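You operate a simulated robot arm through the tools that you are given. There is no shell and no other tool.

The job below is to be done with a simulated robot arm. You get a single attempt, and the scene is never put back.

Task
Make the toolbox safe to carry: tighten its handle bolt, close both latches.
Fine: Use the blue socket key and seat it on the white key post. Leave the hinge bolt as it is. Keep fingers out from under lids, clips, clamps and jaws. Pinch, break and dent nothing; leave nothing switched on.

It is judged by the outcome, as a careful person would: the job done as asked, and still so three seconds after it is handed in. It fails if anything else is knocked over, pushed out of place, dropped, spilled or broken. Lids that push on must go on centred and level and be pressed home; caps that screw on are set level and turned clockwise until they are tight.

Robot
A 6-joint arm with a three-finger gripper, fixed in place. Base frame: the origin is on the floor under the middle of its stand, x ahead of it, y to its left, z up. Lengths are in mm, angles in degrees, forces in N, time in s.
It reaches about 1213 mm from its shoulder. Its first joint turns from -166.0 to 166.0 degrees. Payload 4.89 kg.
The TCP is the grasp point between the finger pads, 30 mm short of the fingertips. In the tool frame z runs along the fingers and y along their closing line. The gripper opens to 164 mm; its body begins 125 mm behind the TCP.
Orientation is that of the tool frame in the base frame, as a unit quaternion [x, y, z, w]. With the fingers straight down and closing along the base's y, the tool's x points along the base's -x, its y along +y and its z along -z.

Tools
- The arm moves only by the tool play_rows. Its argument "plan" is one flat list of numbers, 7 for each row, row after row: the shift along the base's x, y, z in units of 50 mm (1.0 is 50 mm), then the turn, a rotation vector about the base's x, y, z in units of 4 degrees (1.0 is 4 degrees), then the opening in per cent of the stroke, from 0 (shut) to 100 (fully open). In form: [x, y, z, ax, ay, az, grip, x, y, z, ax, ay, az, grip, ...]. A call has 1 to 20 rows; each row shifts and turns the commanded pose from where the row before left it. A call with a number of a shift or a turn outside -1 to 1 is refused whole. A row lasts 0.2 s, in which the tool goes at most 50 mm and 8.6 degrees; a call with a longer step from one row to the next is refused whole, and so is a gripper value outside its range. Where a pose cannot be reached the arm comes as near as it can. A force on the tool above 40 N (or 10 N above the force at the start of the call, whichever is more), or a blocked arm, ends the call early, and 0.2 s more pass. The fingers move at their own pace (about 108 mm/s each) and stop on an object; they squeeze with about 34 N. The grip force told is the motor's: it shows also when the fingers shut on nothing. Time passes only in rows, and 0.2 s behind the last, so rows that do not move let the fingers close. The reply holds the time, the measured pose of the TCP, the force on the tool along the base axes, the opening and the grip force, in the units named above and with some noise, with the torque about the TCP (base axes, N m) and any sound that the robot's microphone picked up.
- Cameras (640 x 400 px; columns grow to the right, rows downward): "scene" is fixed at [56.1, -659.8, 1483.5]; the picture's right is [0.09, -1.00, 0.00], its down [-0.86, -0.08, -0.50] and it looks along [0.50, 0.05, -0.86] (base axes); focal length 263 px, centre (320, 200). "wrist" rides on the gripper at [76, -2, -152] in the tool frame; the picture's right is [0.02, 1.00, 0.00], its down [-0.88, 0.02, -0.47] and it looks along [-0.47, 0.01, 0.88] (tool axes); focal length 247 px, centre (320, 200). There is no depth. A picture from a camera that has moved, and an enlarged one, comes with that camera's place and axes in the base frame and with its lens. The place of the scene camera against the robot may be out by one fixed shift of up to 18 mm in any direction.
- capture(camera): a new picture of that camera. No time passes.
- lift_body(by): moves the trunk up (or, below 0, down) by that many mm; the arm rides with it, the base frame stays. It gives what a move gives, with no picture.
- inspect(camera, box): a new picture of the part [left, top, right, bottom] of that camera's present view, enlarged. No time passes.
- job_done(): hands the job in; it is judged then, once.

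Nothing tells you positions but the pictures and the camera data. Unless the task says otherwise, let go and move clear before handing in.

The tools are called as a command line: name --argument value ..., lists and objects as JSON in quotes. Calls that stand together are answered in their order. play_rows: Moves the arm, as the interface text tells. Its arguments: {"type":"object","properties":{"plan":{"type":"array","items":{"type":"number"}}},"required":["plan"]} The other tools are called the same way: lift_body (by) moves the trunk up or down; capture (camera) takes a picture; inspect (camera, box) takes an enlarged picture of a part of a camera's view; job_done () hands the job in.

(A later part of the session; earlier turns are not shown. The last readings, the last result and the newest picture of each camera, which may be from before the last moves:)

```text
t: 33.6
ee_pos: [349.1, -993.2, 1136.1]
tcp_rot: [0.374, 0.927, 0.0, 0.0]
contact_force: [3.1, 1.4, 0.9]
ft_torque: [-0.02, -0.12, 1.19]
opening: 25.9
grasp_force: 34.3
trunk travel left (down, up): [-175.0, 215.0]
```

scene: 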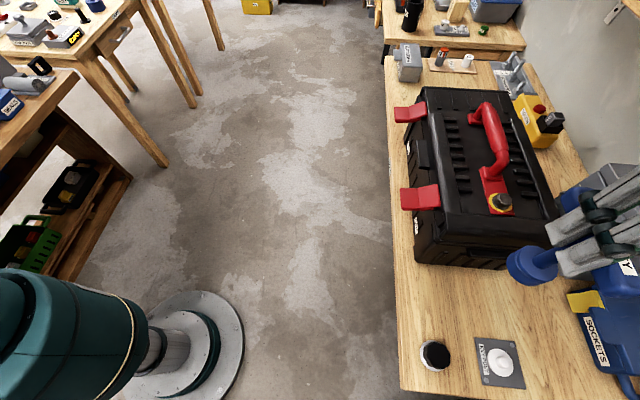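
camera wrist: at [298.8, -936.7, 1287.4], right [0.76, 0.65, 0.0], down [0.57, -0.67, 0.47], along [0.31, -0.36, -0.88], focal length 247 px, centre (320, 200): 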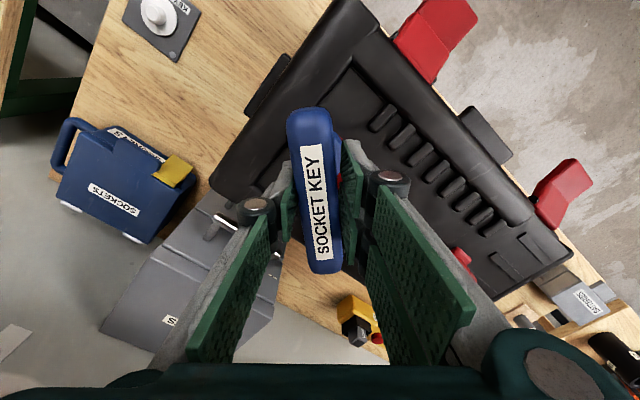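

play_rows --plan '[0, 0, 0, 0, 0, 0.2, 0, 0, 0, 0, 0, 0, 0, 0]'

```text
t: 34.2
ee_pos: [349.1, -994.0, 1134.5]
tcp_rot: [0.367, 0.93, -0.001, 0.0]
contact_force: [2.2, 2.6, 0.2]
ft_torque: [0.09, -0.04, 0.93]
opening: 25.6
grasp_force: 34.1
trunk travel left (down, up): [-175.0, 215.0]
```

play_rows --plan '[0, 0, 0, 0, 0, 0.25, 0, 0, 0, 0, 0, 0, 0.15, 0, 0, 0, 0, 0, 0, 0, 0]'

```text
t: 35.0
ee_pos: [347.9, -994.8, 1134.7]
tcp_rot: [0.356, 0.934, 0.0, 0.0]
contact_force: [1.7, 0.4, 0.8]
ft_torque: [0.0, -0.04, 0.45]
opening: 25.7
grasp_force: 33.8
trunk travel left (down, up): [-175.0, 215.0]
```

play_rows --plan '[0, 0, 0, 0, 0, 0.25, 0, 0, 0, 0, 0, 0, 0, 0]'

```text
t: 35.6
ee_pos: [347.8, -995.0, 1134.8]
tcp_rot: [0.347, 0.938, 0.0, 0.0]
contact_force: [1.9, 0.7, 2.4]
ft_torque: [-0.03, 0.0, 0.2]
opening: 25.5
grasp_force: 34.0
trunk travel left (down, up): [-175.0, 215.0]
```

Torque is nearly relieved at 0.2 N·m, still on the tightening side. I'll lift the key straight off the bolt.

play_rows --plan '[0, 0, 0.04, 0, 0, 0, 0, 0, 0, 0.05, 0, 0, 0, 0, 0, 0, 0.08, 0, 0, 0, 0, 0, 0, 0.1, 0, 0, 0, 0, 0, 0, 0.2, 0, 0, 0, 0, 0, 0, 0.4, 0, 0, 0, 0, 0, 0, 0.6, 0, 0, 0, 0, 0, 0, 0.6, 0, 0, 0, 0, 0, 0, 0, 0, 0, 0, 0]'

inspect --camera "scene" --box '[480, 135, 560, 215]'

inspect --camera "scene" --box '[380, 70, 600, 280]'

```text
t: 37.6
ee_pos: [347.5, -993.2, 1240.5]
tcp_rot: [0.347, 0.938, 0.0, -0.001]
contact_force: [-0.3, 0.7, -0.6]
ft_torque: [-0.11, -0.02, 0.0]
opening: 25.6
grasp_force: 34.2
trunk travel left (down, up): [-175.0, 215.0]
```

```text
5.00 times, centred on (520, 175) of scene
camera zoom: at [56.1, -659.8, 1483.5], right [0.09, -1.0, 0.0], down [-0.86, -0.08, -0.5], along [0.5, 0.05, -0.86], focal length 1316 px, centre (-680, 325)
```

zoom: 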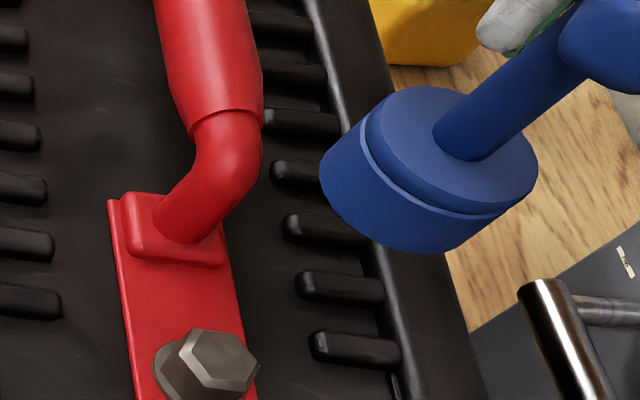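

```text
1.90 times, centred on (490, 175) of scene
camera zoom: at [56.1, -659.8, 1483.5], right [0.09, -1.0, 0.0], down [-0.86, -0.08, -0.5], along [0.5, 0.05, -0.86], focal length 502 px, centre (-4, 248)
```

zoom: 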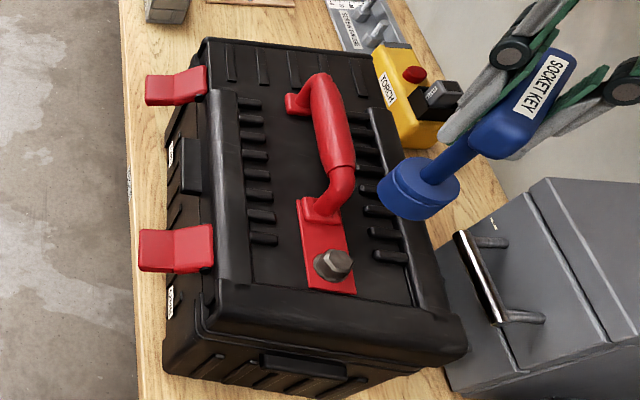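

The yellow ring under the bolt is now hidden, so the bolt is drawn down tight. However, the key dragged on the hex as it came off, and the box has shifted and twisted a little. I'll put the key on its post first and then assess the box. I'm turning back to zero yaw while moving near the post.

play_rows --plan '[-0.28, -0.074, 0, 0, 0, 0.9227, 0, -0.28, -0.074, 0, 0, 0, 0.9227, 0, -0.28, -0.074, 0, 0, 0, 0.9227, 0, -0.28, -0.074, 0, 0, 0, 0.9227, 0, -0.28, -0.074, 0, 0, 0, 0.9227, 0, -0.28, -0.074, 0, 0, 0, 0.9227, 0, -0.28, -0.074, 0, 0, 0, 0.9227, 0, -0.28, -0.074, 0, 0, 0, 0.9227, 0, -0.28, -0.074, 0, 0, 0, 0.9227, 0, -0.28, -0.074, 0, 0, 0, 0.9227, 0, -0.28, -0.074, 0, 0, 0, 0.9227, 0, 0, 0, 0, 0, 0, 0, 0]'

capture --camera "wrist"

capture --camera "scene"

```text
t: 40.2
ee_pos: [194.2, -1035.8, 1237.9]
tcp_rot: [-0.001, 1.0, 0.0, 0.0]
contact_force: [-1.2, 0.2, -1.3]
ft_torque: [-0.01, 0.01, -0.03]
opening: 25.7
grasp_force: 33.8
trunk travel left (down, up): [-175.0, 215.0]
```

```text
taken
camera wrist: at [116.6, -1038.0, 1390.1], right [-0.02, 1.0, 0.0], down [0.88, 0.02, 0.47], along [0.47, 0.01, -0.88], focal length 247 px, centre (320, 200)
```

wrist: 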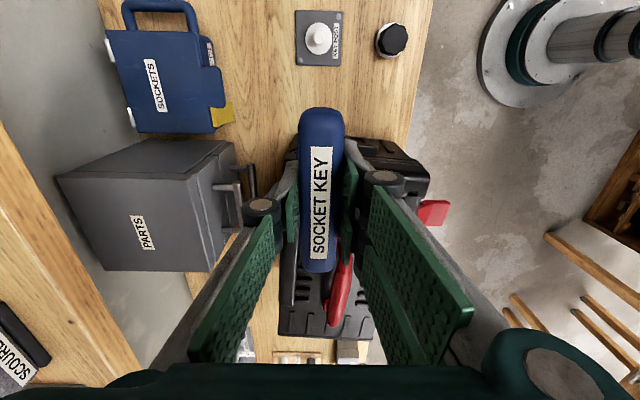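

```text
taken
```

scene: 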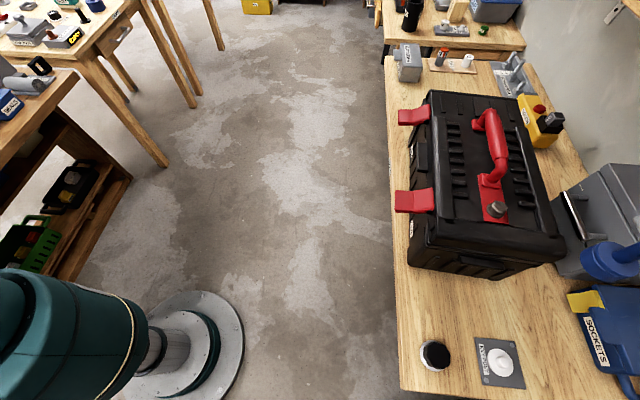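

The box is upright and its surroundings look undisturbed. I'll drop down beside the post, about 90 mm away in +x, to measure it accurately with the wrist camera.

play_rows --plan '[-0.7, 0, 0, 0, 0, 0, 0, 0, 0, -0.6, 0, 0, 0, 0, 0, 0, -0.8, 0, 0, 0, 0, 0, 0, -0.8, 0, 0, 0, 0, 0, 0, -0.8, 0, 0, 0, 0, 0, 0, -0.8, 0, 0, 0, 0, 0, 0, -0.8, 0, 0, 0, 0, 0, 0, 0, 0, 0, 0, 0]'

capture --camera "wrist"

inspect --camera "wrist" --box '[270, 0, 370, 100]'

inspect --camera "scene" --box '[440, 270, 560, 400]'

```text
t: 42.0
ee_pos: [159.5, -1033.7, 1006.7]
tcp_rot: [0.0, 1.0, 0.001, -0.001]
contact_force: [0.5, -0.2, -2.3]
ft_torque: [0.05, 0.05, 0.03]
opening: 25.6
grasp_force: 34.2
trunk travel left (down, up): [-175.0, 215.0]
```

```text
taken
camera wrist: at [83.0, -1038.2, 1159.3], right [-0.02, 1.0, 0.0], down [0.88, 0.02, 0.47], along [0.47, 0.01, -0.88], focal length 247 px, centre (320, 200)
```

wrist: 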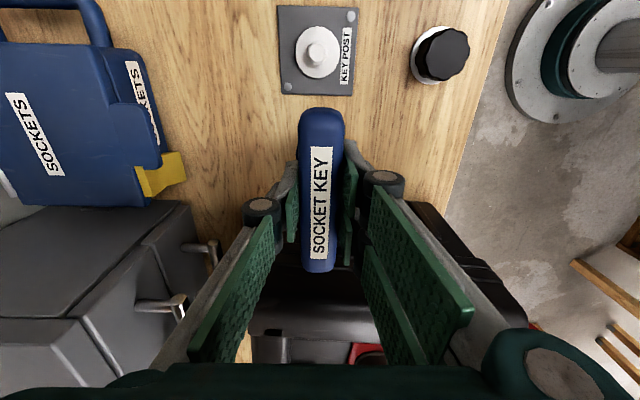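

```text
4.00 times, centred on (320, 50) of wrist
camera zoom: at [83.0, -1038.2, 1159.3], right [-0.02, 1.0, 0.0], down [0.88, 0.02, 0.47], along [0.47, 0.01, -0.88], focal length 988 px, centre (320, 800)
```

zoom: 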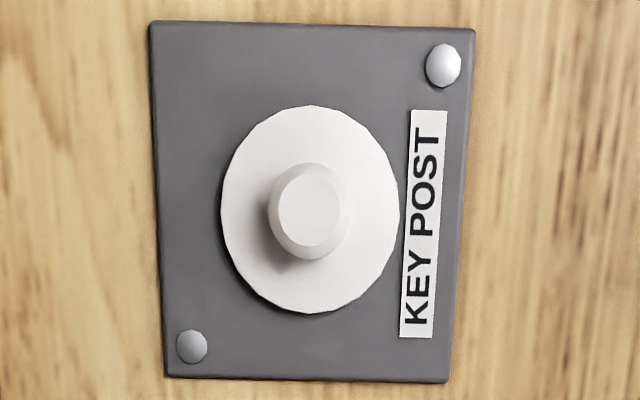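

```text
3.08 times, centred on (500, 335) of scene
camera zoom: at [56.1, -659.8, 1483.5], right [0.09, -1.0, 0.0], down [-0.86, -0.08, -0.5], along [0.5, 0.05, -0.86], focal length 810 px, centre (-234, -215)
```

zoom: 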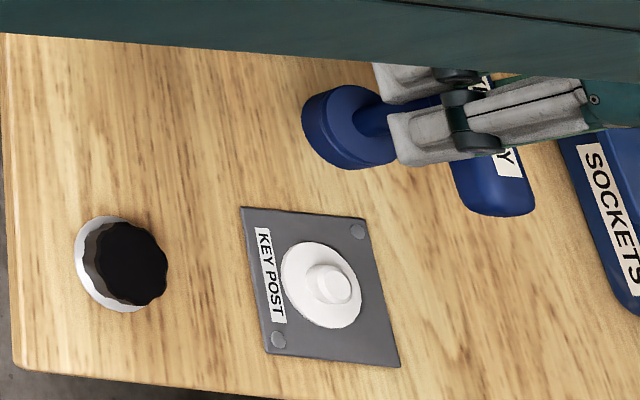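

The post is a round peg about 94 mm in -x and 5 mm in -y from the key axis, after correcting for the camera tilt I inferred from the bolt fit. I'll move over it at this height and verify with the scene camera.

play_rows --plan '[-0.629, -0.034, 0, 0, 0, 0, 0, -0.629, -0.033, 0, 0, 0, 0, 0, -0.628, -0.033, 0, 0, 0, 0, 0, 0, 0, 0, 0, 0, 0, 0, 0, 0, 0, 0, 0, 0, 0]'

inspect --camera "scene" --box '[440, 290, 560, 400]'

capture --camera "wrist"

```text
t: 43.2
ee_pos: [66.9, -1039.9, 1009.5]
tcp_rot: [0.0, 1.0, 0.0, 0.0]
contact_force: [-0.4, 0.3, -2.3]
ft_torque: [0.02, -0.02, -0.01]
opening: 25.7
grasp_force: 34.2
trunk travel left (down, up): [-175.0, 215.0]
```

```text
3.64 times, centred on (500, 345) of scene
camera zoom: at [56.1, -659.8, 1483.5], right [0.09, -1.0, 0.0], down [-0.86, -0.08, -0.5], along [0.5, 0.05, -0.86], focal length 957 px, centre (-334, -327)
```

zoom: 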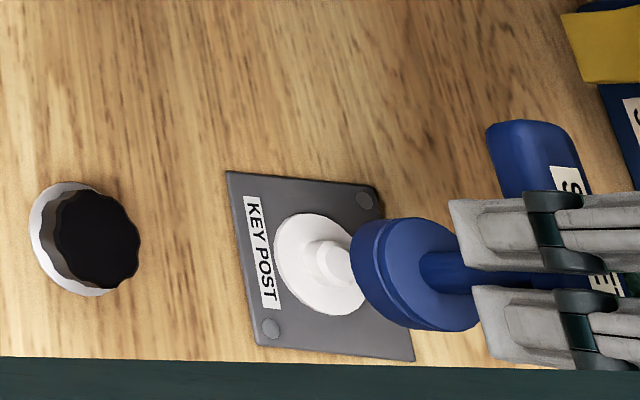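

```text
taken
camera wrist: at [-11.2, -1043.0, 1159.8], right [-0.02, 1.0, 0.0], down [0.88, 0.02, 0.47], along [0.47, 0.01, -0.88], focal length 247 px, centre (320, 200)
```

wrist: 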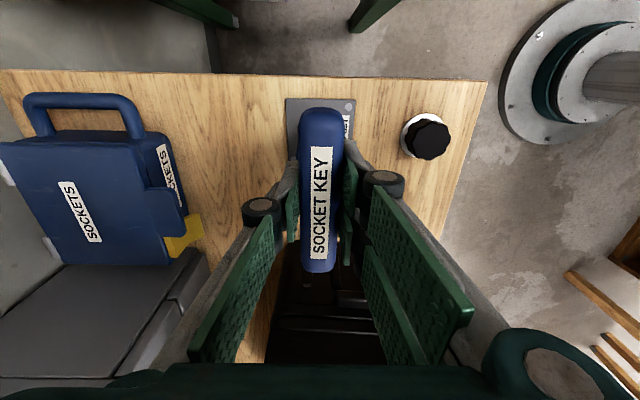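

inspect --camera "scene" --box '[472, 330, 536, 390]'

```text
6.67 times, centred on (504, 360) of scene
camera zoom: at [56.1, -659.8, 1483.5], right [0.09, -1.0, 0.0], down [-0.86, -0.08, -0.5], along [0.5, 0.05, -0.86], focal length 1755 px, centre (-907, -867)
```

zoom: 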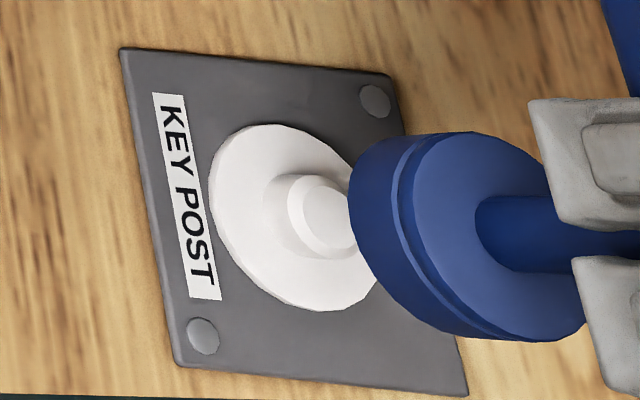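

The scene view suggests the key is about 1.5 mm too far in -x. I'll correct that and lower to just above the peg.

play_rows --plan '[0.03, 0, -0.2, 0, 0, 0, 0, 0, 0, -0.25, 0, 0, 0, 0, 0, 0, -0.15, 0, 0, 0, 0, 0, 0, 0, 0, 0, 0, 0]'

inspect --camera "scene" --box '[472, 330, 536, 390]'

```text
t: 44.2
ee_pos: [65.9, -1039.8, 977.7]
tcp_rot: [0.0, 1.0, 0.0, 0.001]
contact_force: [-0.1, -0.3, -3.0]
ft_torque: [0.02, 0.03, 0.0]
opening: 25.8
grasp_force: 33.8
trunk travel left (down, up): [-175.0, 215.0]
```

```text
6.67 times, centred on (504, 360) of scene
camera zoom: at [56.1, -659.8, 1483.5], right [0.09, -1.0, 0.0], down [-0.86, -0.08, -0.5], along [0.5, 0.05, -0.86], focal length 1755 px, centre (-907, -867)
```

zoom: 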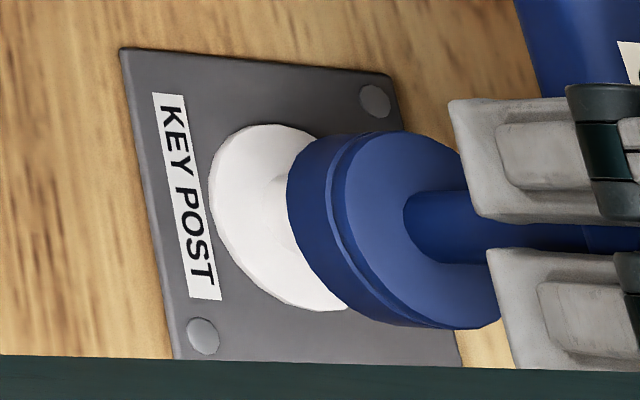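

inspect --camera "scene" --box '[486, 344, 530, 384]'

```text
10.00 times, centred on (508, 364) of scene
camera zoom: at [56.1, -659.8, 1483.5], right [0.09, -1.0, 0.0], down [-0.86, -0.08, -0.5], along [0.5, 0.05, -0.86], focal length 2633 px, centre (-1560, -1440)
```

zoom: 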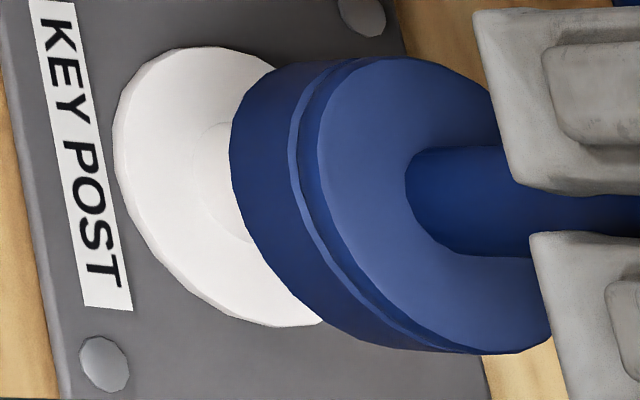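

play_rows --plan '[0.02, 0, -0.12, 0, 0, 0, 0, 0, 0, -0.12, 0, 0, 0, 0, 0, 0, 0, 0, 0, 0, 0]'

inspect --camera "scene" --box '[486, 344, 530, 384]'

```text
t: 45.0
ee_pos: [67.8, -1039.2, 965.4]
tcp_rot: [0.0, 1.0, 0.0, 0.0]
contact_force: [0.1, -0.9, -2.0]
ft_torque: [0.01, 0.0, 0.0]
opening: 25.4
grasp_force: 34.0
trunk travel left (down, up): [-175.0, 215.0]
```

```text
10.00 times, centred on (508, 364) of scene
camera zoom: at [56.1, -659.8, 1483.5], right [0.09, -1.0, 0.0], down [-0.86, -0.08, -0.5], along [0.5, 0.05, -0.86], focal length 2633 px, centre (-1560, -1440)
```

zoom: 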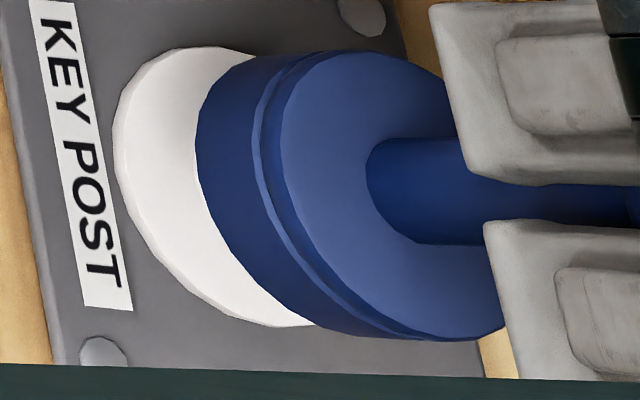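

Alignment looks good now. I'll lower gently onto the peg.

play_rows --plan '[0, 0, -0.04, 0, 0, 0, 0, 0, 0, -0.04, 0, 0, 0, 0, 0, 0, -0.04, 0, 0, 0, 0]'

```text
t: 45.8
ee_pos: [68.6, -1040.2, 960.6]
tcp_rot: [0.0, 1.0, 0.001, 0.0]
contact_force: [0.8, 0.6, -1.8]
ft_torque: [-0.01, 0.02, 0.0]
opening: 25.4
grasp_force: 34.1
trunk travel left (down, up): [-175.0, 215.0]
```

play_rows --plan '[0, 0, -0.03, 0, 0, 0, 0, 0, 0, -0.03, 0, 0, 0, 0, 0, 0, -0.03, 0, 0, 0, 0]'

inspect --camera "scene" --box '[486, 344, 530, 384]'

```text
t: 46.6
ee_pos: [67.7, -1038.5, 956.0]
tcp_rot: [-0.001, 1.0, 0.0, 0.0]
contact_force: [-0.9, 0.5, -2.1]
ft_torque: [-0.02, 0.02, 0.03]
opening: 25.6
grasp_force: 34.2
trunk travel left (down, up): [-175.0, 215.0]
```

```text
10.00 times, centred on (508, 364) of scene
camera zoom: at [56.1, -659.8, 1483.5], right [0.09, -1.0, 0.0], down [-0.86, -0.08, -0.5], along [0.5, 0.05, -0.86], focal length 2633 px, centre (-1560, -1440)
```

zoom: 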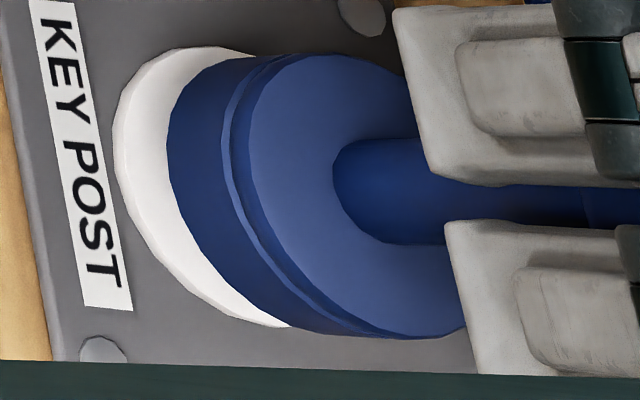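

No contact force, and the peg already appears to be inside the socket. I'll keep lowering gently to the seat.

play_rows --plan '[0, 0, -0.03, 0, 0, 0, 0, 0, 0, -0.03, 0, 0, 0, 0, 0, 0, -0.03, 0, 0, 0, 0]'

```text
t: 47.4
ee_pos: [68.6, -1038.9, 951.2]
tcp_rot: [0.001, 1.0, 0.0, 0.0]
contact_force: [0.7, 0.1, -1.9]
ft_torque: [-0.01, 0.02, -0.01]
opening: 25.6
grasp_force: 33.8
trunk travel left (down, up): [-175.0, 215.0]
```

play_rows --plan '[0, 0, -0.03, 0, 0, 0, 0, 0, 0, -0.03, 0, 0, 0, 0, 0, 0, -0.03, 0, 0, 0, 0]'

inspect --camera "scene" --box '[486, 344, 530, 384]'

```text
t: 48.2
ee_pos: [68.3, -1039.9, 946.9]
tcp_rot: [0.0, 1.0, 0.0, 0.001]
contact_force: [-0.2, -0.3, -3.0]
ft_torque: [-0.01, 0.03, 0.01]
opening: 25.7
grasp_force: 34.0
trunk travel left (down, up): [-175.0, 215.0]
```

```text
10.00 times, centred on (508, 364) of scene
camera zoom: at [56.1, -659.8, 1483.5], right [0.09, -1.0, 0.0], down [-0.86, -0.08, -0.5], along [0.5, 0.05, -0.86], focal length 2633 px, centre (-1560, -1440)
```

zoom: 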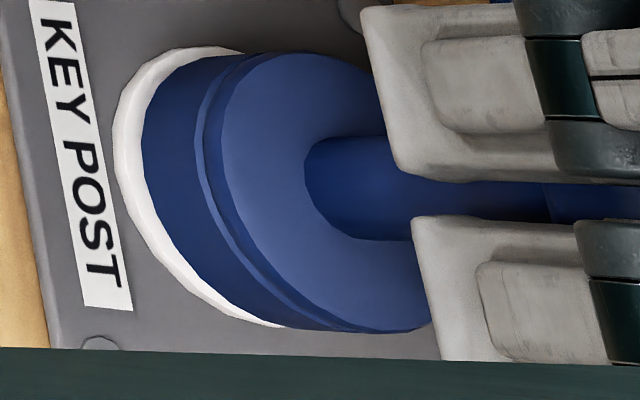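

play_rows --plan '[0, 0, -0.03, 0, 0, 0, 0, 0, 0, -0.03, 0, 0, 0, 0, 0, 0, -0.02, 0, 0, 0, 0]'

```text
t: 49.0
ee_pos: [68.3, -1039.2, 943.4]
tcp_rot: [0.0, 1.0, 0.0, -0.001]
contact_force: [-0.5, -0.3, 0.3]
ft_torque: [-0.02, -0.03, 0.04]
opening: 25.3
grasp_force: 33.5
trunk travel left (down, up): [-175.0, 215.0]
```

play_rows --plan '[0, 0, -0.02, 0, 0, 0, 0, 0, 0, -0.02, 0, 0, 0, 0]'

inspect --camera "scene" --box '[486, 344, 530, 384]'

```text
t: 49.6
ee_pos: [67.0, -1039.0, 943.1]
tcp_rot: [0.0, 1.0, 0.001, 0.0]
contact_force: [-1.6, -2.3, 14.8]
ft_torque: [-0.18, -0.27, 0.01]
opening: 25.5
grasp_force: 33.9
trunk travel left (down, up): [-175.0, 215.0]
```

```text
10.00 times, centred on (508, 364) of scene
camera zoom: at [56.1, -659.8, 1483.5], right [0.09, -1.0, 0.0], down [-0.86, -0.08, -0.5], along [0.5, 0.05, -0.86], focal length 2633 px, centre (-1560, -1440)
```

zoom: 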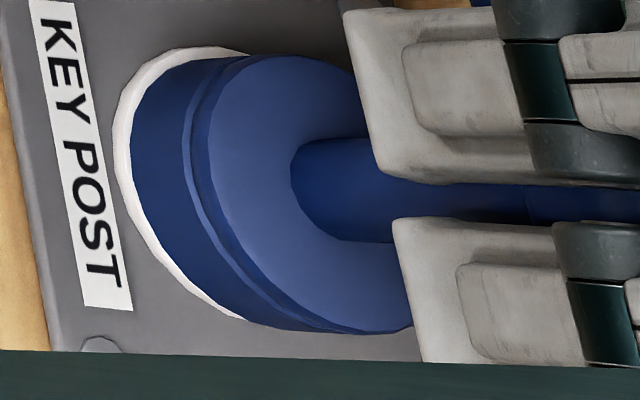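

The socket is in contact at about 15 N. The 10.4 mm height above the bench matches the plate plus disc thickness. I'll press a touch more to confirm it is home.

play_rows --plan '[0, 0, -0.015, 0, 0, 0, 0, 0, 0, 0, 0, 0, 0, 0]'

inspect --camera "scene" --box '[486, 344, 530, 384]'

capture --camera "wrist"

```text
t: 50.2
ee_pos: [67.6, -1039.1, 942.2]
tcp_rot: [0.0, 1.0, -0.002, 0.0]
contact_force: [-3.7, -0.6, 26.7]
ft_torque: [0.0, -0.32, 0.02]
opening: 25.6
grasp_force: 34.0
trunk travel left (down, up): [-175.0, 215.0]
```

```text
10.00 times, centred on (508, 364) of scene
camera zoom: at [56.1, -659.8, 1483.5], right [0.09, -1.0, 0.0], down [-0.86, -0.08, -0.5], along [0.5, 0.05, -0.86], focal length 2633 px, centre (-1560, -1440)
```

zoom: 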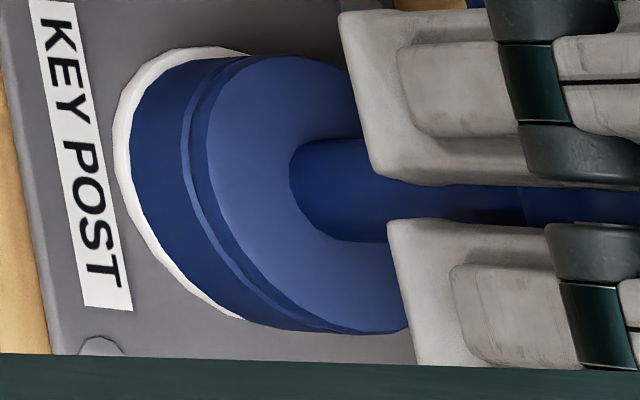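

```text
taken
camera wrist: at [-10.0, -1041.2, 1093.4], right [-0.02, 1.0, 0.0], down [0.88, 0.02, 0.47], along [0.47, 0.01, -0.88], focal length 247 px, centre (320, 200)
```

wrist: 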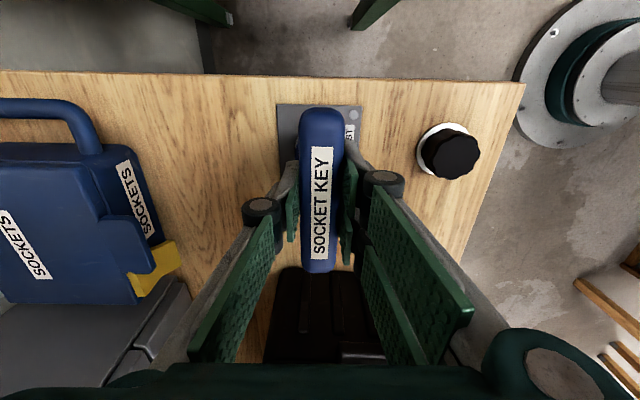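

The key is firmly bottomed on the peg at 27 N with no further travel. I'll unload the press, then open the fingers partway and check.

play_rows --plan '[0, 0, 0.03, 0, 0, 0, 0, 0, 0, 0, 0, 0, 0, 0]'

```text
t: 50.8
ee_pos: [67.5, -1040.0, 941.3]
tcp_rot: [0.0, 1.0, 0.0, -0.001]
contact_force: [-5.3, 3.3, 7.5]
ft_torque: [0.31, 0.17, -0.01]
opening: 25.2
grasp_force: 34.5
trunk travel left (down, up): [-175.0, 215.0]
```

play_rows --plan '[-0.006, 0.004, 0.008, 0, 0, 0, 0, 0, 0, 0, 0, 0, 0, 10, 0, 0, 0, 0, 0, 0, 22, 0, 0, 0, 0, 0, 0, 35, 0, 0, 0, 0, 0, 0, 45, 0, 0, 0, 0, 0, 0, 45]'

capture --camera "wrist"

inspect --camera "scene" --box '[472, 330, 536, 390]'

```text
t: 52.2
ee_pos: [67.2, -1039.8, 941.2]
tcp_rot: [0.0, 1.0, -0.001, 0.001]
contact_force: [0.1, 0.1, -0.7]
ft_torque: [0.02, 0.0, 0.01]
opening: 73.6
grasp_force: 0.1
trunk travel left (down, up): [-175.0, 215.0]
```

```text
taken
camera wrist: at [-9.9, -1042.6, 1093.7], right [-0.02, 1.0, 0.0], down [0.88, 0.02, 0.47], along [0.47, 0.01, -0.88], focal length 247 px, centre (320, 200)
```

wrist: 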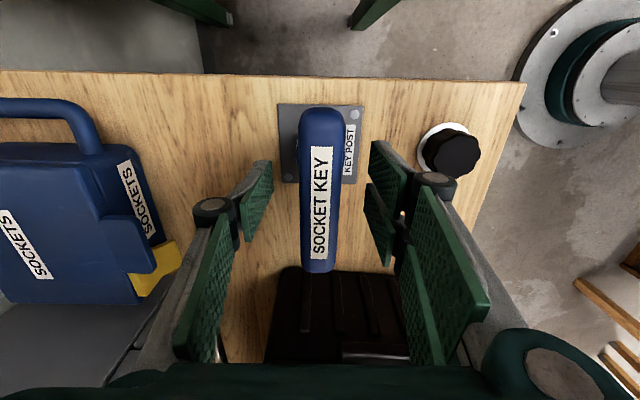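

```text
6.67 times, centred on (504, 360) of scene
camera zoom: at [56.1, -659.8, 1483.5], right [0.09, -1.0, 0.0], down [-0.86, -0.08, -0.5], along [0.5, 0.05, -0.86], focal length 1755 px, centre (-907, -867)
```

zoom: 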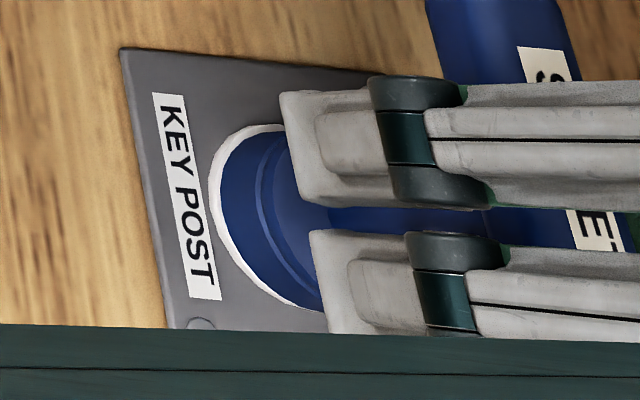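

The key stands on the post by itself. I'll rise straight up and clear of it.

play_rows --plan '[0, 0, 0.2, 0, 0, 0, 45, 0, 0, 0.4, 0, 0, 0, 45, 0, 0, 0.8, 0, 0, 0, 45, 0, 0, 0.8, 0, 0, 0, 45, 0, 0, 0.8, 0, 0, 0, 45, 0, 0, 0.8, 0, 0, 0, 45, 0, 0, 0.8, 0, 0, 0, 45, 0, 0, 0.8, 0, 0, 0, 45, 0, 0, 0.8, 0, 0, 0, 45, 0, 0, 0, 0, 0, 0, 45]'

capture --camera "wrist"

capture --camera "scene"

```text
t: 54.4
ee_pos: [67.1, -1039.3, 1252.6]
tcp_rot: [0.001, 1.0, 0.0, 0.0]
contact_force: [0.0, 0.5, -0.3]
ft_torque: [-0.05, -0.02, 0.02]
opening: 73.7
grasp_force: 0.1
trunk travel left (down, up): [-175.0, 215.0]
```

```text
taken
camera wrist: at [-9.5, -1041.3, 1404.6], right [-0.02, 1.0, 0.0], down [0.88, 0.02, 0.47], along [0.47, 0.01, -0.88], focal length 247 px, centre (320, 200)
```

wrist: 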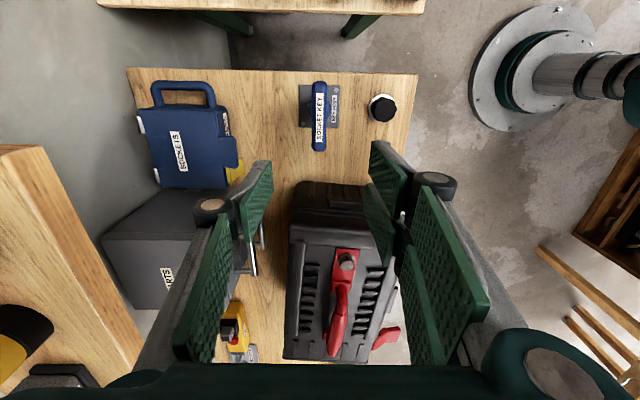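

```text
taken
```

scene: 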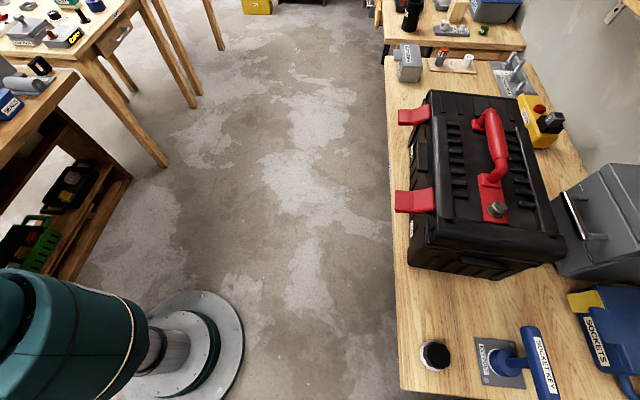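

The key is on the post. Now I move to look at the toolbox and latches, with the fingers fully open for a clear view.

play_rows --plan '[0.7, 0.5, 0, 0, 0, 0, 70, 0.7, 0.5, 0, 0, 0, 0, 100, 0.7, 0.5, 0, 0, 0, 0, 100, 0.7, 0.5, 0, 0, 0, 0, 100, 0.7, 0.5, 0, 0, 0, 0, 100, 0.7, 0.5, 0, 0, 0, 0, 100, 0.2, 0.4, 0, 0, 0, 0, 100, 0, 0, 0, 0, 0, 0, 100]'

capture --camera "wrist"

inspect --camera "scene" --box '[380, 80, 480, 280]'

inspect --camera "scene" --box '[460, 300, 580, 400]'

```text
t: 56.2
ee_pos: [288.6, -869.9, 1251.4]
tcp_rot: [-0.001, 1.0, 0.0, 0.001]
contact_force: [0.8, 0.0, -0.1]
ft_torque: [-0.09, 0.08, 0.01]
opening: 163.9
grasp_force: 0.0
trunk travel left (down, up): [-175.0, 215.0]
```

```text
taken
camera wrist: at [211.0, -872.3, 1404.2], right [-0.02, 1.0, 0.0], down [0.88, 0.02, 0.47], along [0.47, 0.01, -0.88], focal length 247 px, centre (320, 200)
```

wrist: 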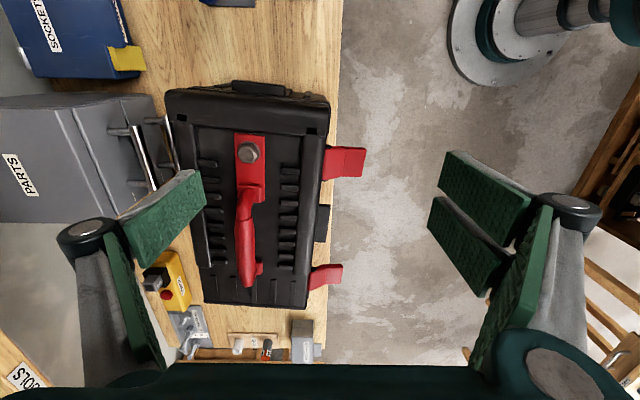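

```text
2.00 times, centred on (430, 180) of scene
camera zoom: at [56.1, -659.8, 1483.5], right [0.09, -1.0, 0.0], down [-0.86, -0.08, -0.5], along [0.5, 0.05, -0.86], focal length 527 px, centre (100, 240)
```

zoom: 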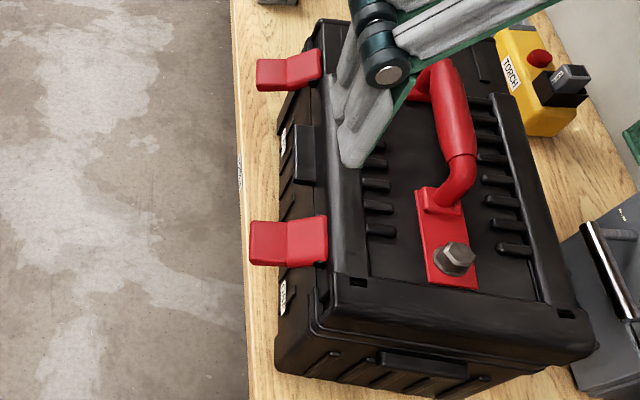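

```text
4.00 times, centred on (520, 350) of scene
camera zoom: at [56.1, -659.8, 1483.5], right [0.09, -1.0, 0.0], down [-0.86, -0.08, -0.5], along [0.5, 0.05, -0.86], focal length 1053 px, centre (-480, -400)
```

zoom: 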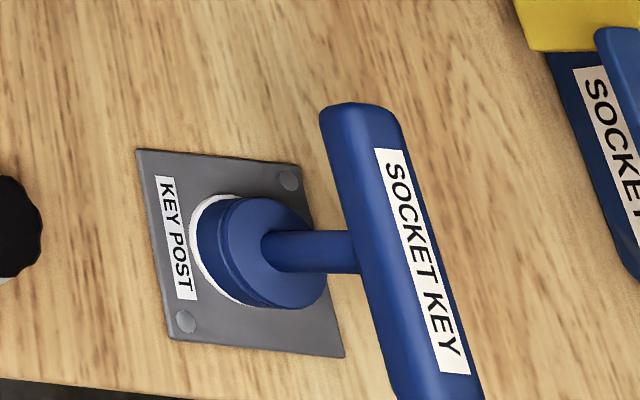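

inspect --camera "wrist" --box '[280, 120, 400, 220]'

inspect --camera "wrist" --box '[260, 230, 380, 330]'

inspect --camera "scene" --box '[385, 170, 465, 250]'

inspect --camera "scene" --box '[385, 90, 465, 170]'

```text
4.00 times, centred on (340, 170) of wrist
camera zoom: at [211.0, -872.3, 1404.2], right [-0.02, 1.0, 0.0], down [0.88, 0.02, 0.47], along [0.47, 0.01, -0.88], focal length 988 px, centre (240, 320)
```

zoom: 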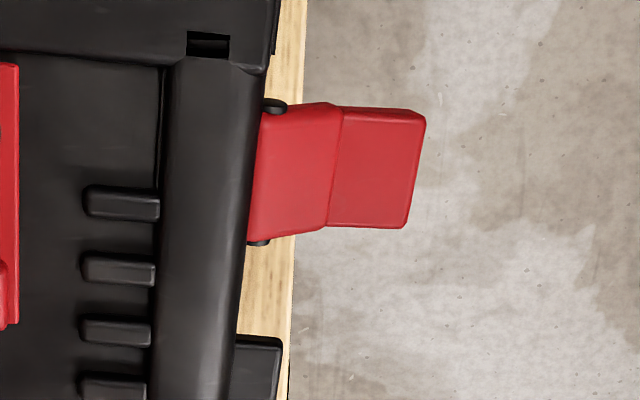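

```text
4.00 times, centred on (320, 280) of wrist
camera zoom: at [211.0, -872.3, 1404.2], right [-0.02, 1.0, 0.0], down [0.88, 0.02, 0.47], along [0.47, 0.01, -0.88], focal length 988 px, centre (320, -120)
```

zoom: 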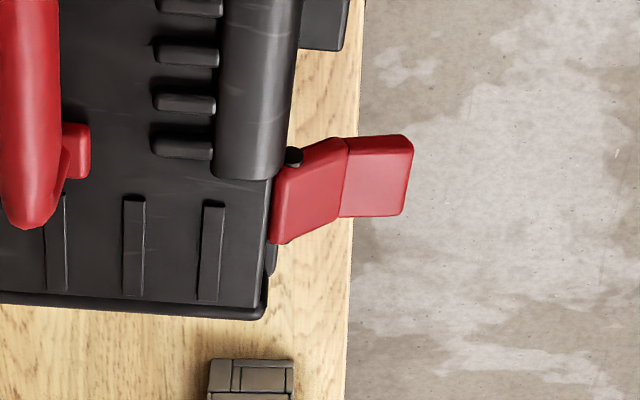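

```text
5.00 times, centred on (425, 210) of scene
camera zoom: at [56.1, -659.8, 1483.5], right [0.09, -1.0, 0.0], down [-0.86, -0.08, -0.5], along [0.5, 0.05, -0.86], focal length 1316 px, centre (-205, 150)
```

zoom: 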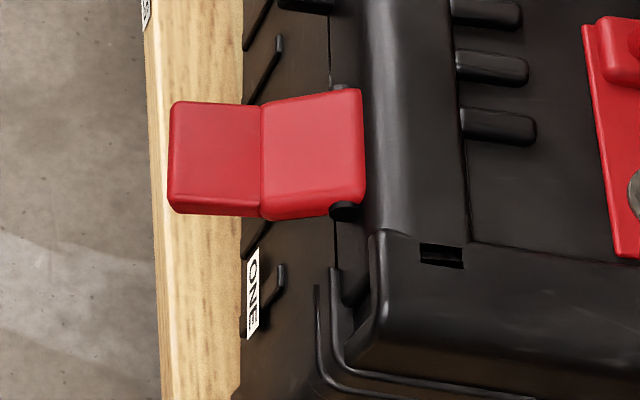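

```text
5.00 times, centred on (425, 130) of scene
camera zoom: at [56.1, -659.8, 1483.5], right [0.09, -1.0, 0.0], down [-0.86, -0.08, -0.5], along [0.5, 0.05, -0.86], focal length 1316 px, centre (-205, 550)
```

zoom: 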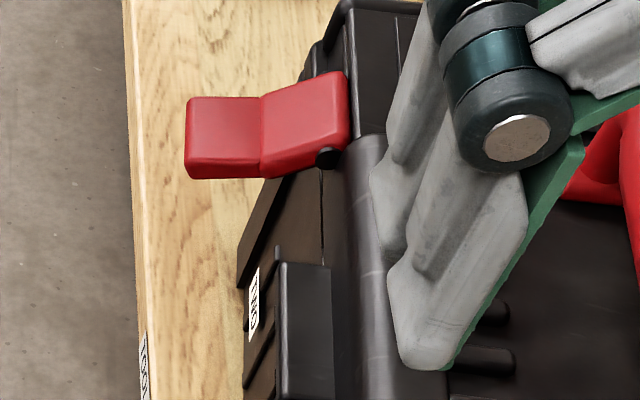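

Both latches are hinged at the lid edge. Their flaps stick out and down at about 35°, with the outer lip nearly level and its tip at about (359, -790, 978). I'll close the fingers and come from above and outside, over latch ONE.

play_rows --plan '[0.34, 0.4, 0, 0, 0, 0, 50, 0.34, 0.4, 0, 0, 0, 0, 0, 0.34, 0.4, 0, 0, 0, 0, 0, 0.34, 0.4, -0.4, 0, 0, 0, 0, 0, 0, -0.8, 0, 0, 0, 0, 0, 0, -0.8, 0, 0, 0, 0, 0, 0, -0.8, 0, 0, 0, 0, 0, 0, 0, 0, 0, 0, 0]'

capture --camera "scene"

inspect --camera "scene" --box '[370, 130, 490, 250]'

capture --camera "wrist"

```text
t: 58.0
ee_pos: [355.3, -790.7, 1110.6]
tcp_rot: [0.0, 1.0, 0.0, 0.001]
contact_force: [-0.4, -1.1, 0.3]
ft_torque: [0.1, 0.07, -0.01]
opening: 0.0
grasp_force: 33.6
trunk travel left (down, up): [-175.0, 215.0]
```

```text
taken
```

scene: 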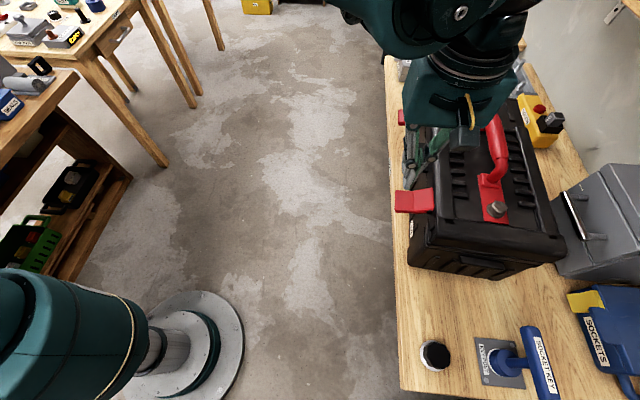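

```text
3.33 times, centred on (430, 190) of scene
camera zoom: at [56.1, -659.8, 1483.5], right [0.09, -1.0, 0.0], down [-0.86, -0.08, -0.5], along [0.5, 0.05, -0.86], focal length 878 px, centre (-47, 233)
```

zoom: 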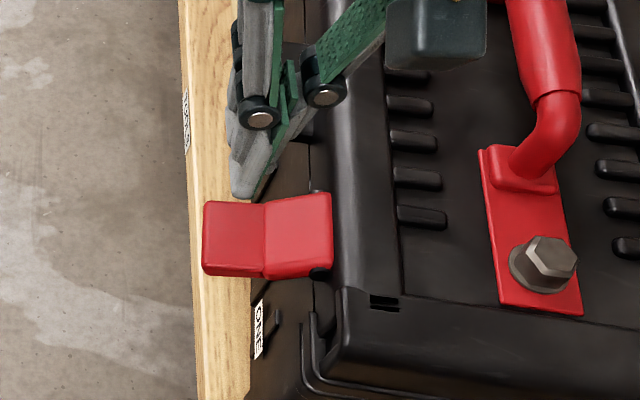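

```text
taken
camera wrist: at [278.6, -793.9, 1262.4], right [-0.02, 1.0, 0.0], down [0.88, 0.02, 0.47], along [0.47, 0.01, -0.88], focal length 247 px, centre (320, 200)
```

wrist: 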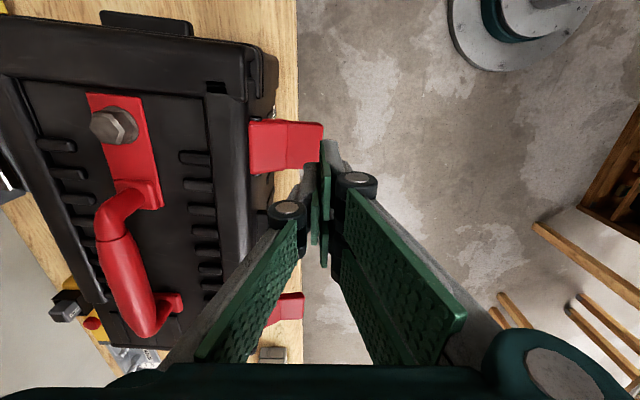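

play_rows --plan '[0, -0.2, -0.6, 0, 0, 0, 0, 0, -0.1, -0.6, 0, 0, 0, 0, 0, 0, -0.4, 0, 0, 0, 0, 0, 0, 0, 0, 0, 0, 0]'

inspect --camera "scene" --box '[370, 150, 470, 250]'

capture --camera "wrist"

```text
t: 59.0
ee_pos: [355.4, -804.9, 1031.2]
tcp_rot: [0.0, 1.0, 0.0, 0.001]
contact_force: [-0.7, -1.3, -0.1]
ft_torque: [0.07, 0.05, -0.02]
opening: 0.3
grasp_force: 34.2
trunk travel left (down, up): [-175.0, 215.0]
```

```text
4.00 times, centred on (420, 200) of scene
camera zoom: at [56.1, -659.8, 1483.5], right [0.09, -1.0, 0.0], down [-0.86, -0.08, -0.5], along [0.5, 0.05, -0.86], focal length 1053 px, centre (-80, 200)
```

zoom: 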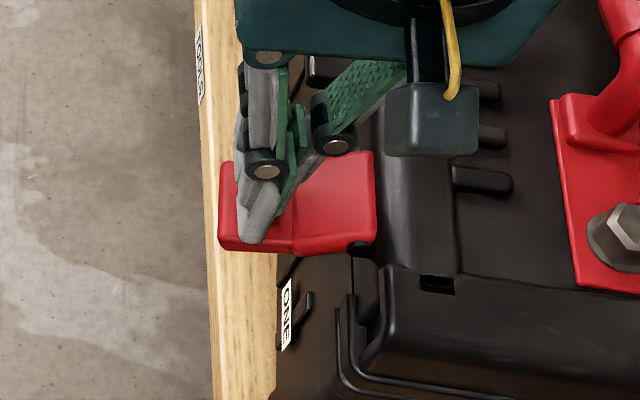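

```text
taken
camera wrist: at [277.7, -807.6, 1183.2], right [-0.02, 1.0, 0.0], down [0.88, 0.02, 0.47], along [0.47, 0.01, -0.88], focal length 247 px, centre (320, 200)
```

wrist: 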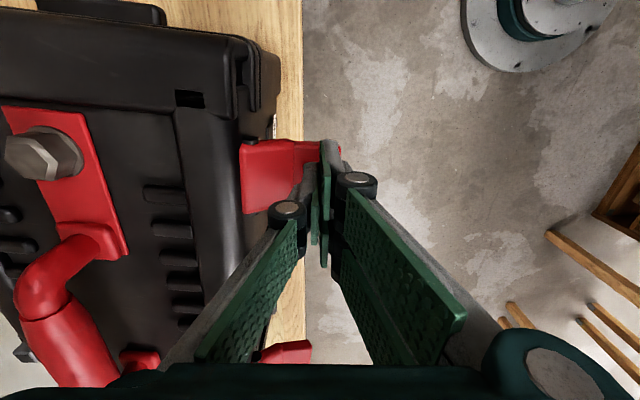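

play_rows --plan '[0.08, 0, -0.1, 0, 0, 0, 0, 0, 0, -0.1, 0, 0, 0, 0, 0, 0, -0.1, 0, 0, 0, 0, 0, 0, -0.1, 0, 0, 0, 0]'

```text
t: 60.0
ee_pos: [358.9, -804.8, 1011.9]
tcp_rot: [0.0, 1.0, 0.0, 0.0]
contact_force: [-0.2, -0.4, 0.3]
ft_torque: [0.0, 0.01, -0.03]
opening: 0.0
grasp_force: 33.6
trunk travel left (down, up): [-175.0, 215.0]
```

play_rows --plan '[0, 0, -0.06, 0, 0, 0, 0, 0, 0, -0.06, 0, 0, 0, 0, 0, 0, -0.06, 0, 0, 0, 0, 0, 0, -0.06, 0, 0, 0, 0]'

inspect --camera "scene" --box '[370, 150, 470, 250]'

```text
t: 61.0
ee_pos: [359.5, -805.2, 1000.2]
tcp_rot: [0.0, 1.0, -0.001, 0.0]
contact_force: [-0.2, -1.2, 0.8]
ft_torque: [0.0, -0.02, 0.02]
opening: 0.1
grasp_force: 33.6
trunk travel left (down, up): [-175.0, 215.0]
```

```text
4.00 times, centred on (420, 200) of scene
camera zoom: at [56.1, -659.8, 1483.5], right [0.09, -1.0, 0.0], down [-0.86, -0.08, -0.5], along [0.5, 0.05, -0.86], focal length 1053 px, centre (-80, 200)
```

zoom: 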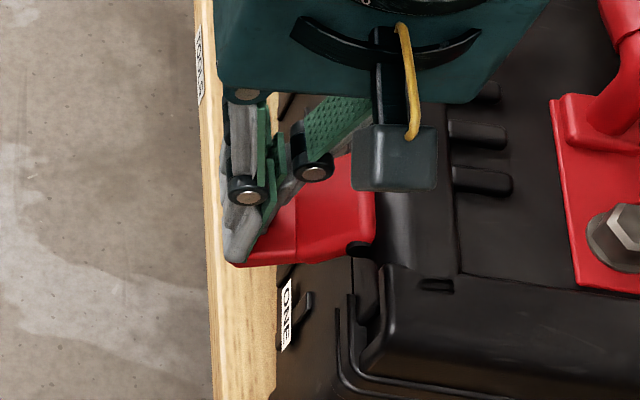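

The latch is moving with very little force. I continue pressing down while easing inward.

play_rows --plan '[0, 0, -0.08, 0, 0, 0, 0, 0, 0, -0.08, 0, 0, 0, 0, 0, 0, -0.08, 0, 0, 0, 0, 0, 0, -0.08, 0, 0, 0, 0]'

inspect --camera "scene" --box '[370, 150, 470, 250]'

capture --camera "wrist"

```text
t: 62.0
ee_pos: [359.1, -804.8, 984.8]
tcp_rot: [0.0, 1.0, 0.0, 0.0]
contact_force: [1.1, 0.6, 0.5]
ft_torque: [-0.02, 0.0, -0.01]
opening: 0.0
grasp_force: 34.0
trunk travel left (down, up): [-175.0, 215.0]
```

```text
4.00 times, centred on (420, 200) of scene
camera zoom: at [56.1, -659.8, 1483.5], right [0.09, -1.0, 0.0], down [-0.86, -0.08, -0.5], along [0.5, 0.05, -0.86], focal length 1053 px, centre (-80, 200)
```

zoom: 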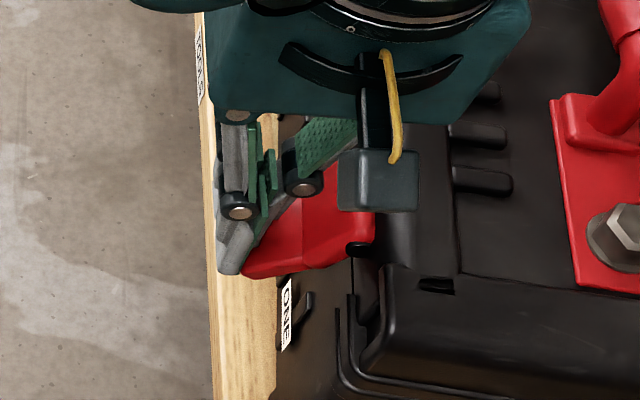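

```text
taken
camera wrist: at [282.3, -807.8, 1135.9], right [-0.02, 1.0, 0.0], down [0.88, 0.02, 0.47], along [0.47, 0.01, -0.88], focal length 247 px, centre (320, 200)
```

wrist: 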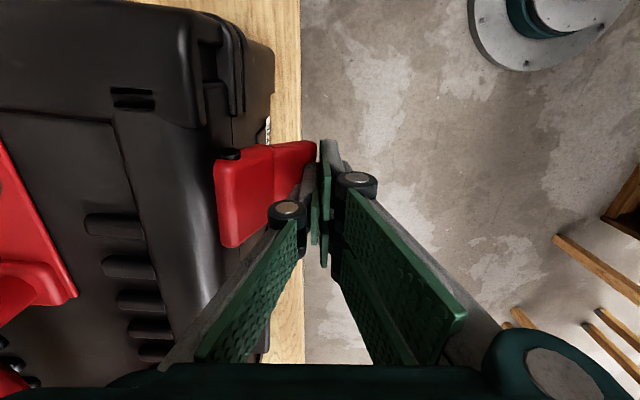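

The flap is now swinging down, with the fingers on its outer face. I push inward toward the box.

play_rows --plan '[0, -0.1, -0.05, 0, 0, 0, 0, 0, -0.1, -0.05, 0, 0, 0, 0, 0, -0.1, -0.04, 0, 0, 0, 0, 0, 0, 0, 0, 0, 0, 0]'

inspect --camera "scene" --box '[370, 150, 470, 250]'

```text
t: 63.0
ee_pos: [359.6, -820.4, 975.9]
tcp_rot: [0.0, 1.0, 0.0, 0.0]
contact_force: [-0.9, 0.3, -0.3]
ft_torque: [-0.01, -0.02, 0.01]
opening: 0.2
grasp_force: 34.2
trunk travel left (down, up): [-175.0, 215.0]
```

```text
4.00 times, centred on (420, 200) of scene
camera zoom: at [56.1, -659.8, 1483.5], right [0.09, -1.0, 0.0], down [-0.86, -0.08, -0.5], along [0.5, 0.05, -0.86], focal length 1053 px, centre (-80, 200)
```

zoom: 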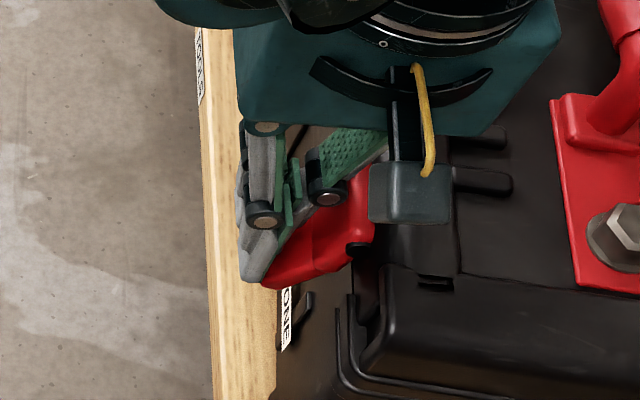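

play_rows --plan '[0, -0.08, -0.02, 0, 0, 0, 0, 0, -0.08, -0.02, 0, 0, 0, 0, 0, -0.06, 0, 0, 0, 0, 0]'

inspect --camera "scene" --box '[370, 150, 470, 250]'

```text
t: 63.8
ee_pos: [358.8, -830.9, 975.1]
tcp_rot: [-0.001, 1.0, 0.001, -0.001]
contact_force: [0.7, -0.7, 0.6]
ft_torque: [0.0, 0.0, -0.03]
opening: 0.0
grasp_force: 34.5
trunk travel left (down, up): [-175.0, 215.0]
```

```text
4.00 times, centred on (420, 200) of scene
camera zoom: at [56.1, -659.8, 1483.5], right [0.09, -1.0, 0.0], down [-0.86, -0.08, -0.5], along [0.5, 0.05, -0.86], focal length 1053 px, centre (-80, 200)
```

zoom: 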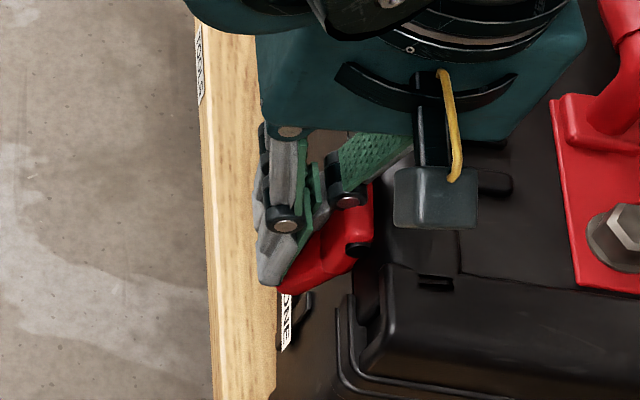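

play_rows --plan '[0, -0.06, 0, 0, 0, 0, 0, 0, -0.06, 0, 0, 0, 0, 0, 0, -0.04, 0, 0, 0, 0, 0]'

inspect --camera "scene" --box '[370, 150, 470, 250]'

```text
t: 64.6
ee_pos: [358.7, -837.4, 975.8]
tcp_rot: [0.0, 1.0, 0.0, 0.0]
contact_force: [-0.1, 7.5, 4.2]
ft_torque: [-0.31, -0.02, 0.0]
opening: 0.0
grasp_force: 33.9
trunk travel left (down, up): [-175.0, 215.0]
```

```text
4.00 times, centred on (420, 200) of scene
camera zoom: at [56.1, -659.8, 1483.5], right [0.09, -1.0, 0.0], down [-0.86, -0.08, -0.5], along [0.5, 0.05, -0.86], focal length 1053 px, centre (-80, 200)
```

zoom: 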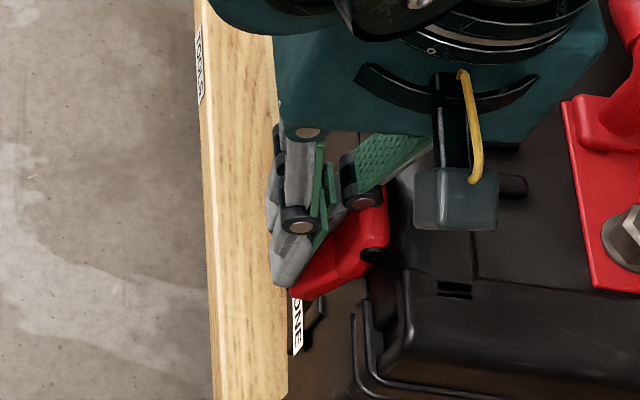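

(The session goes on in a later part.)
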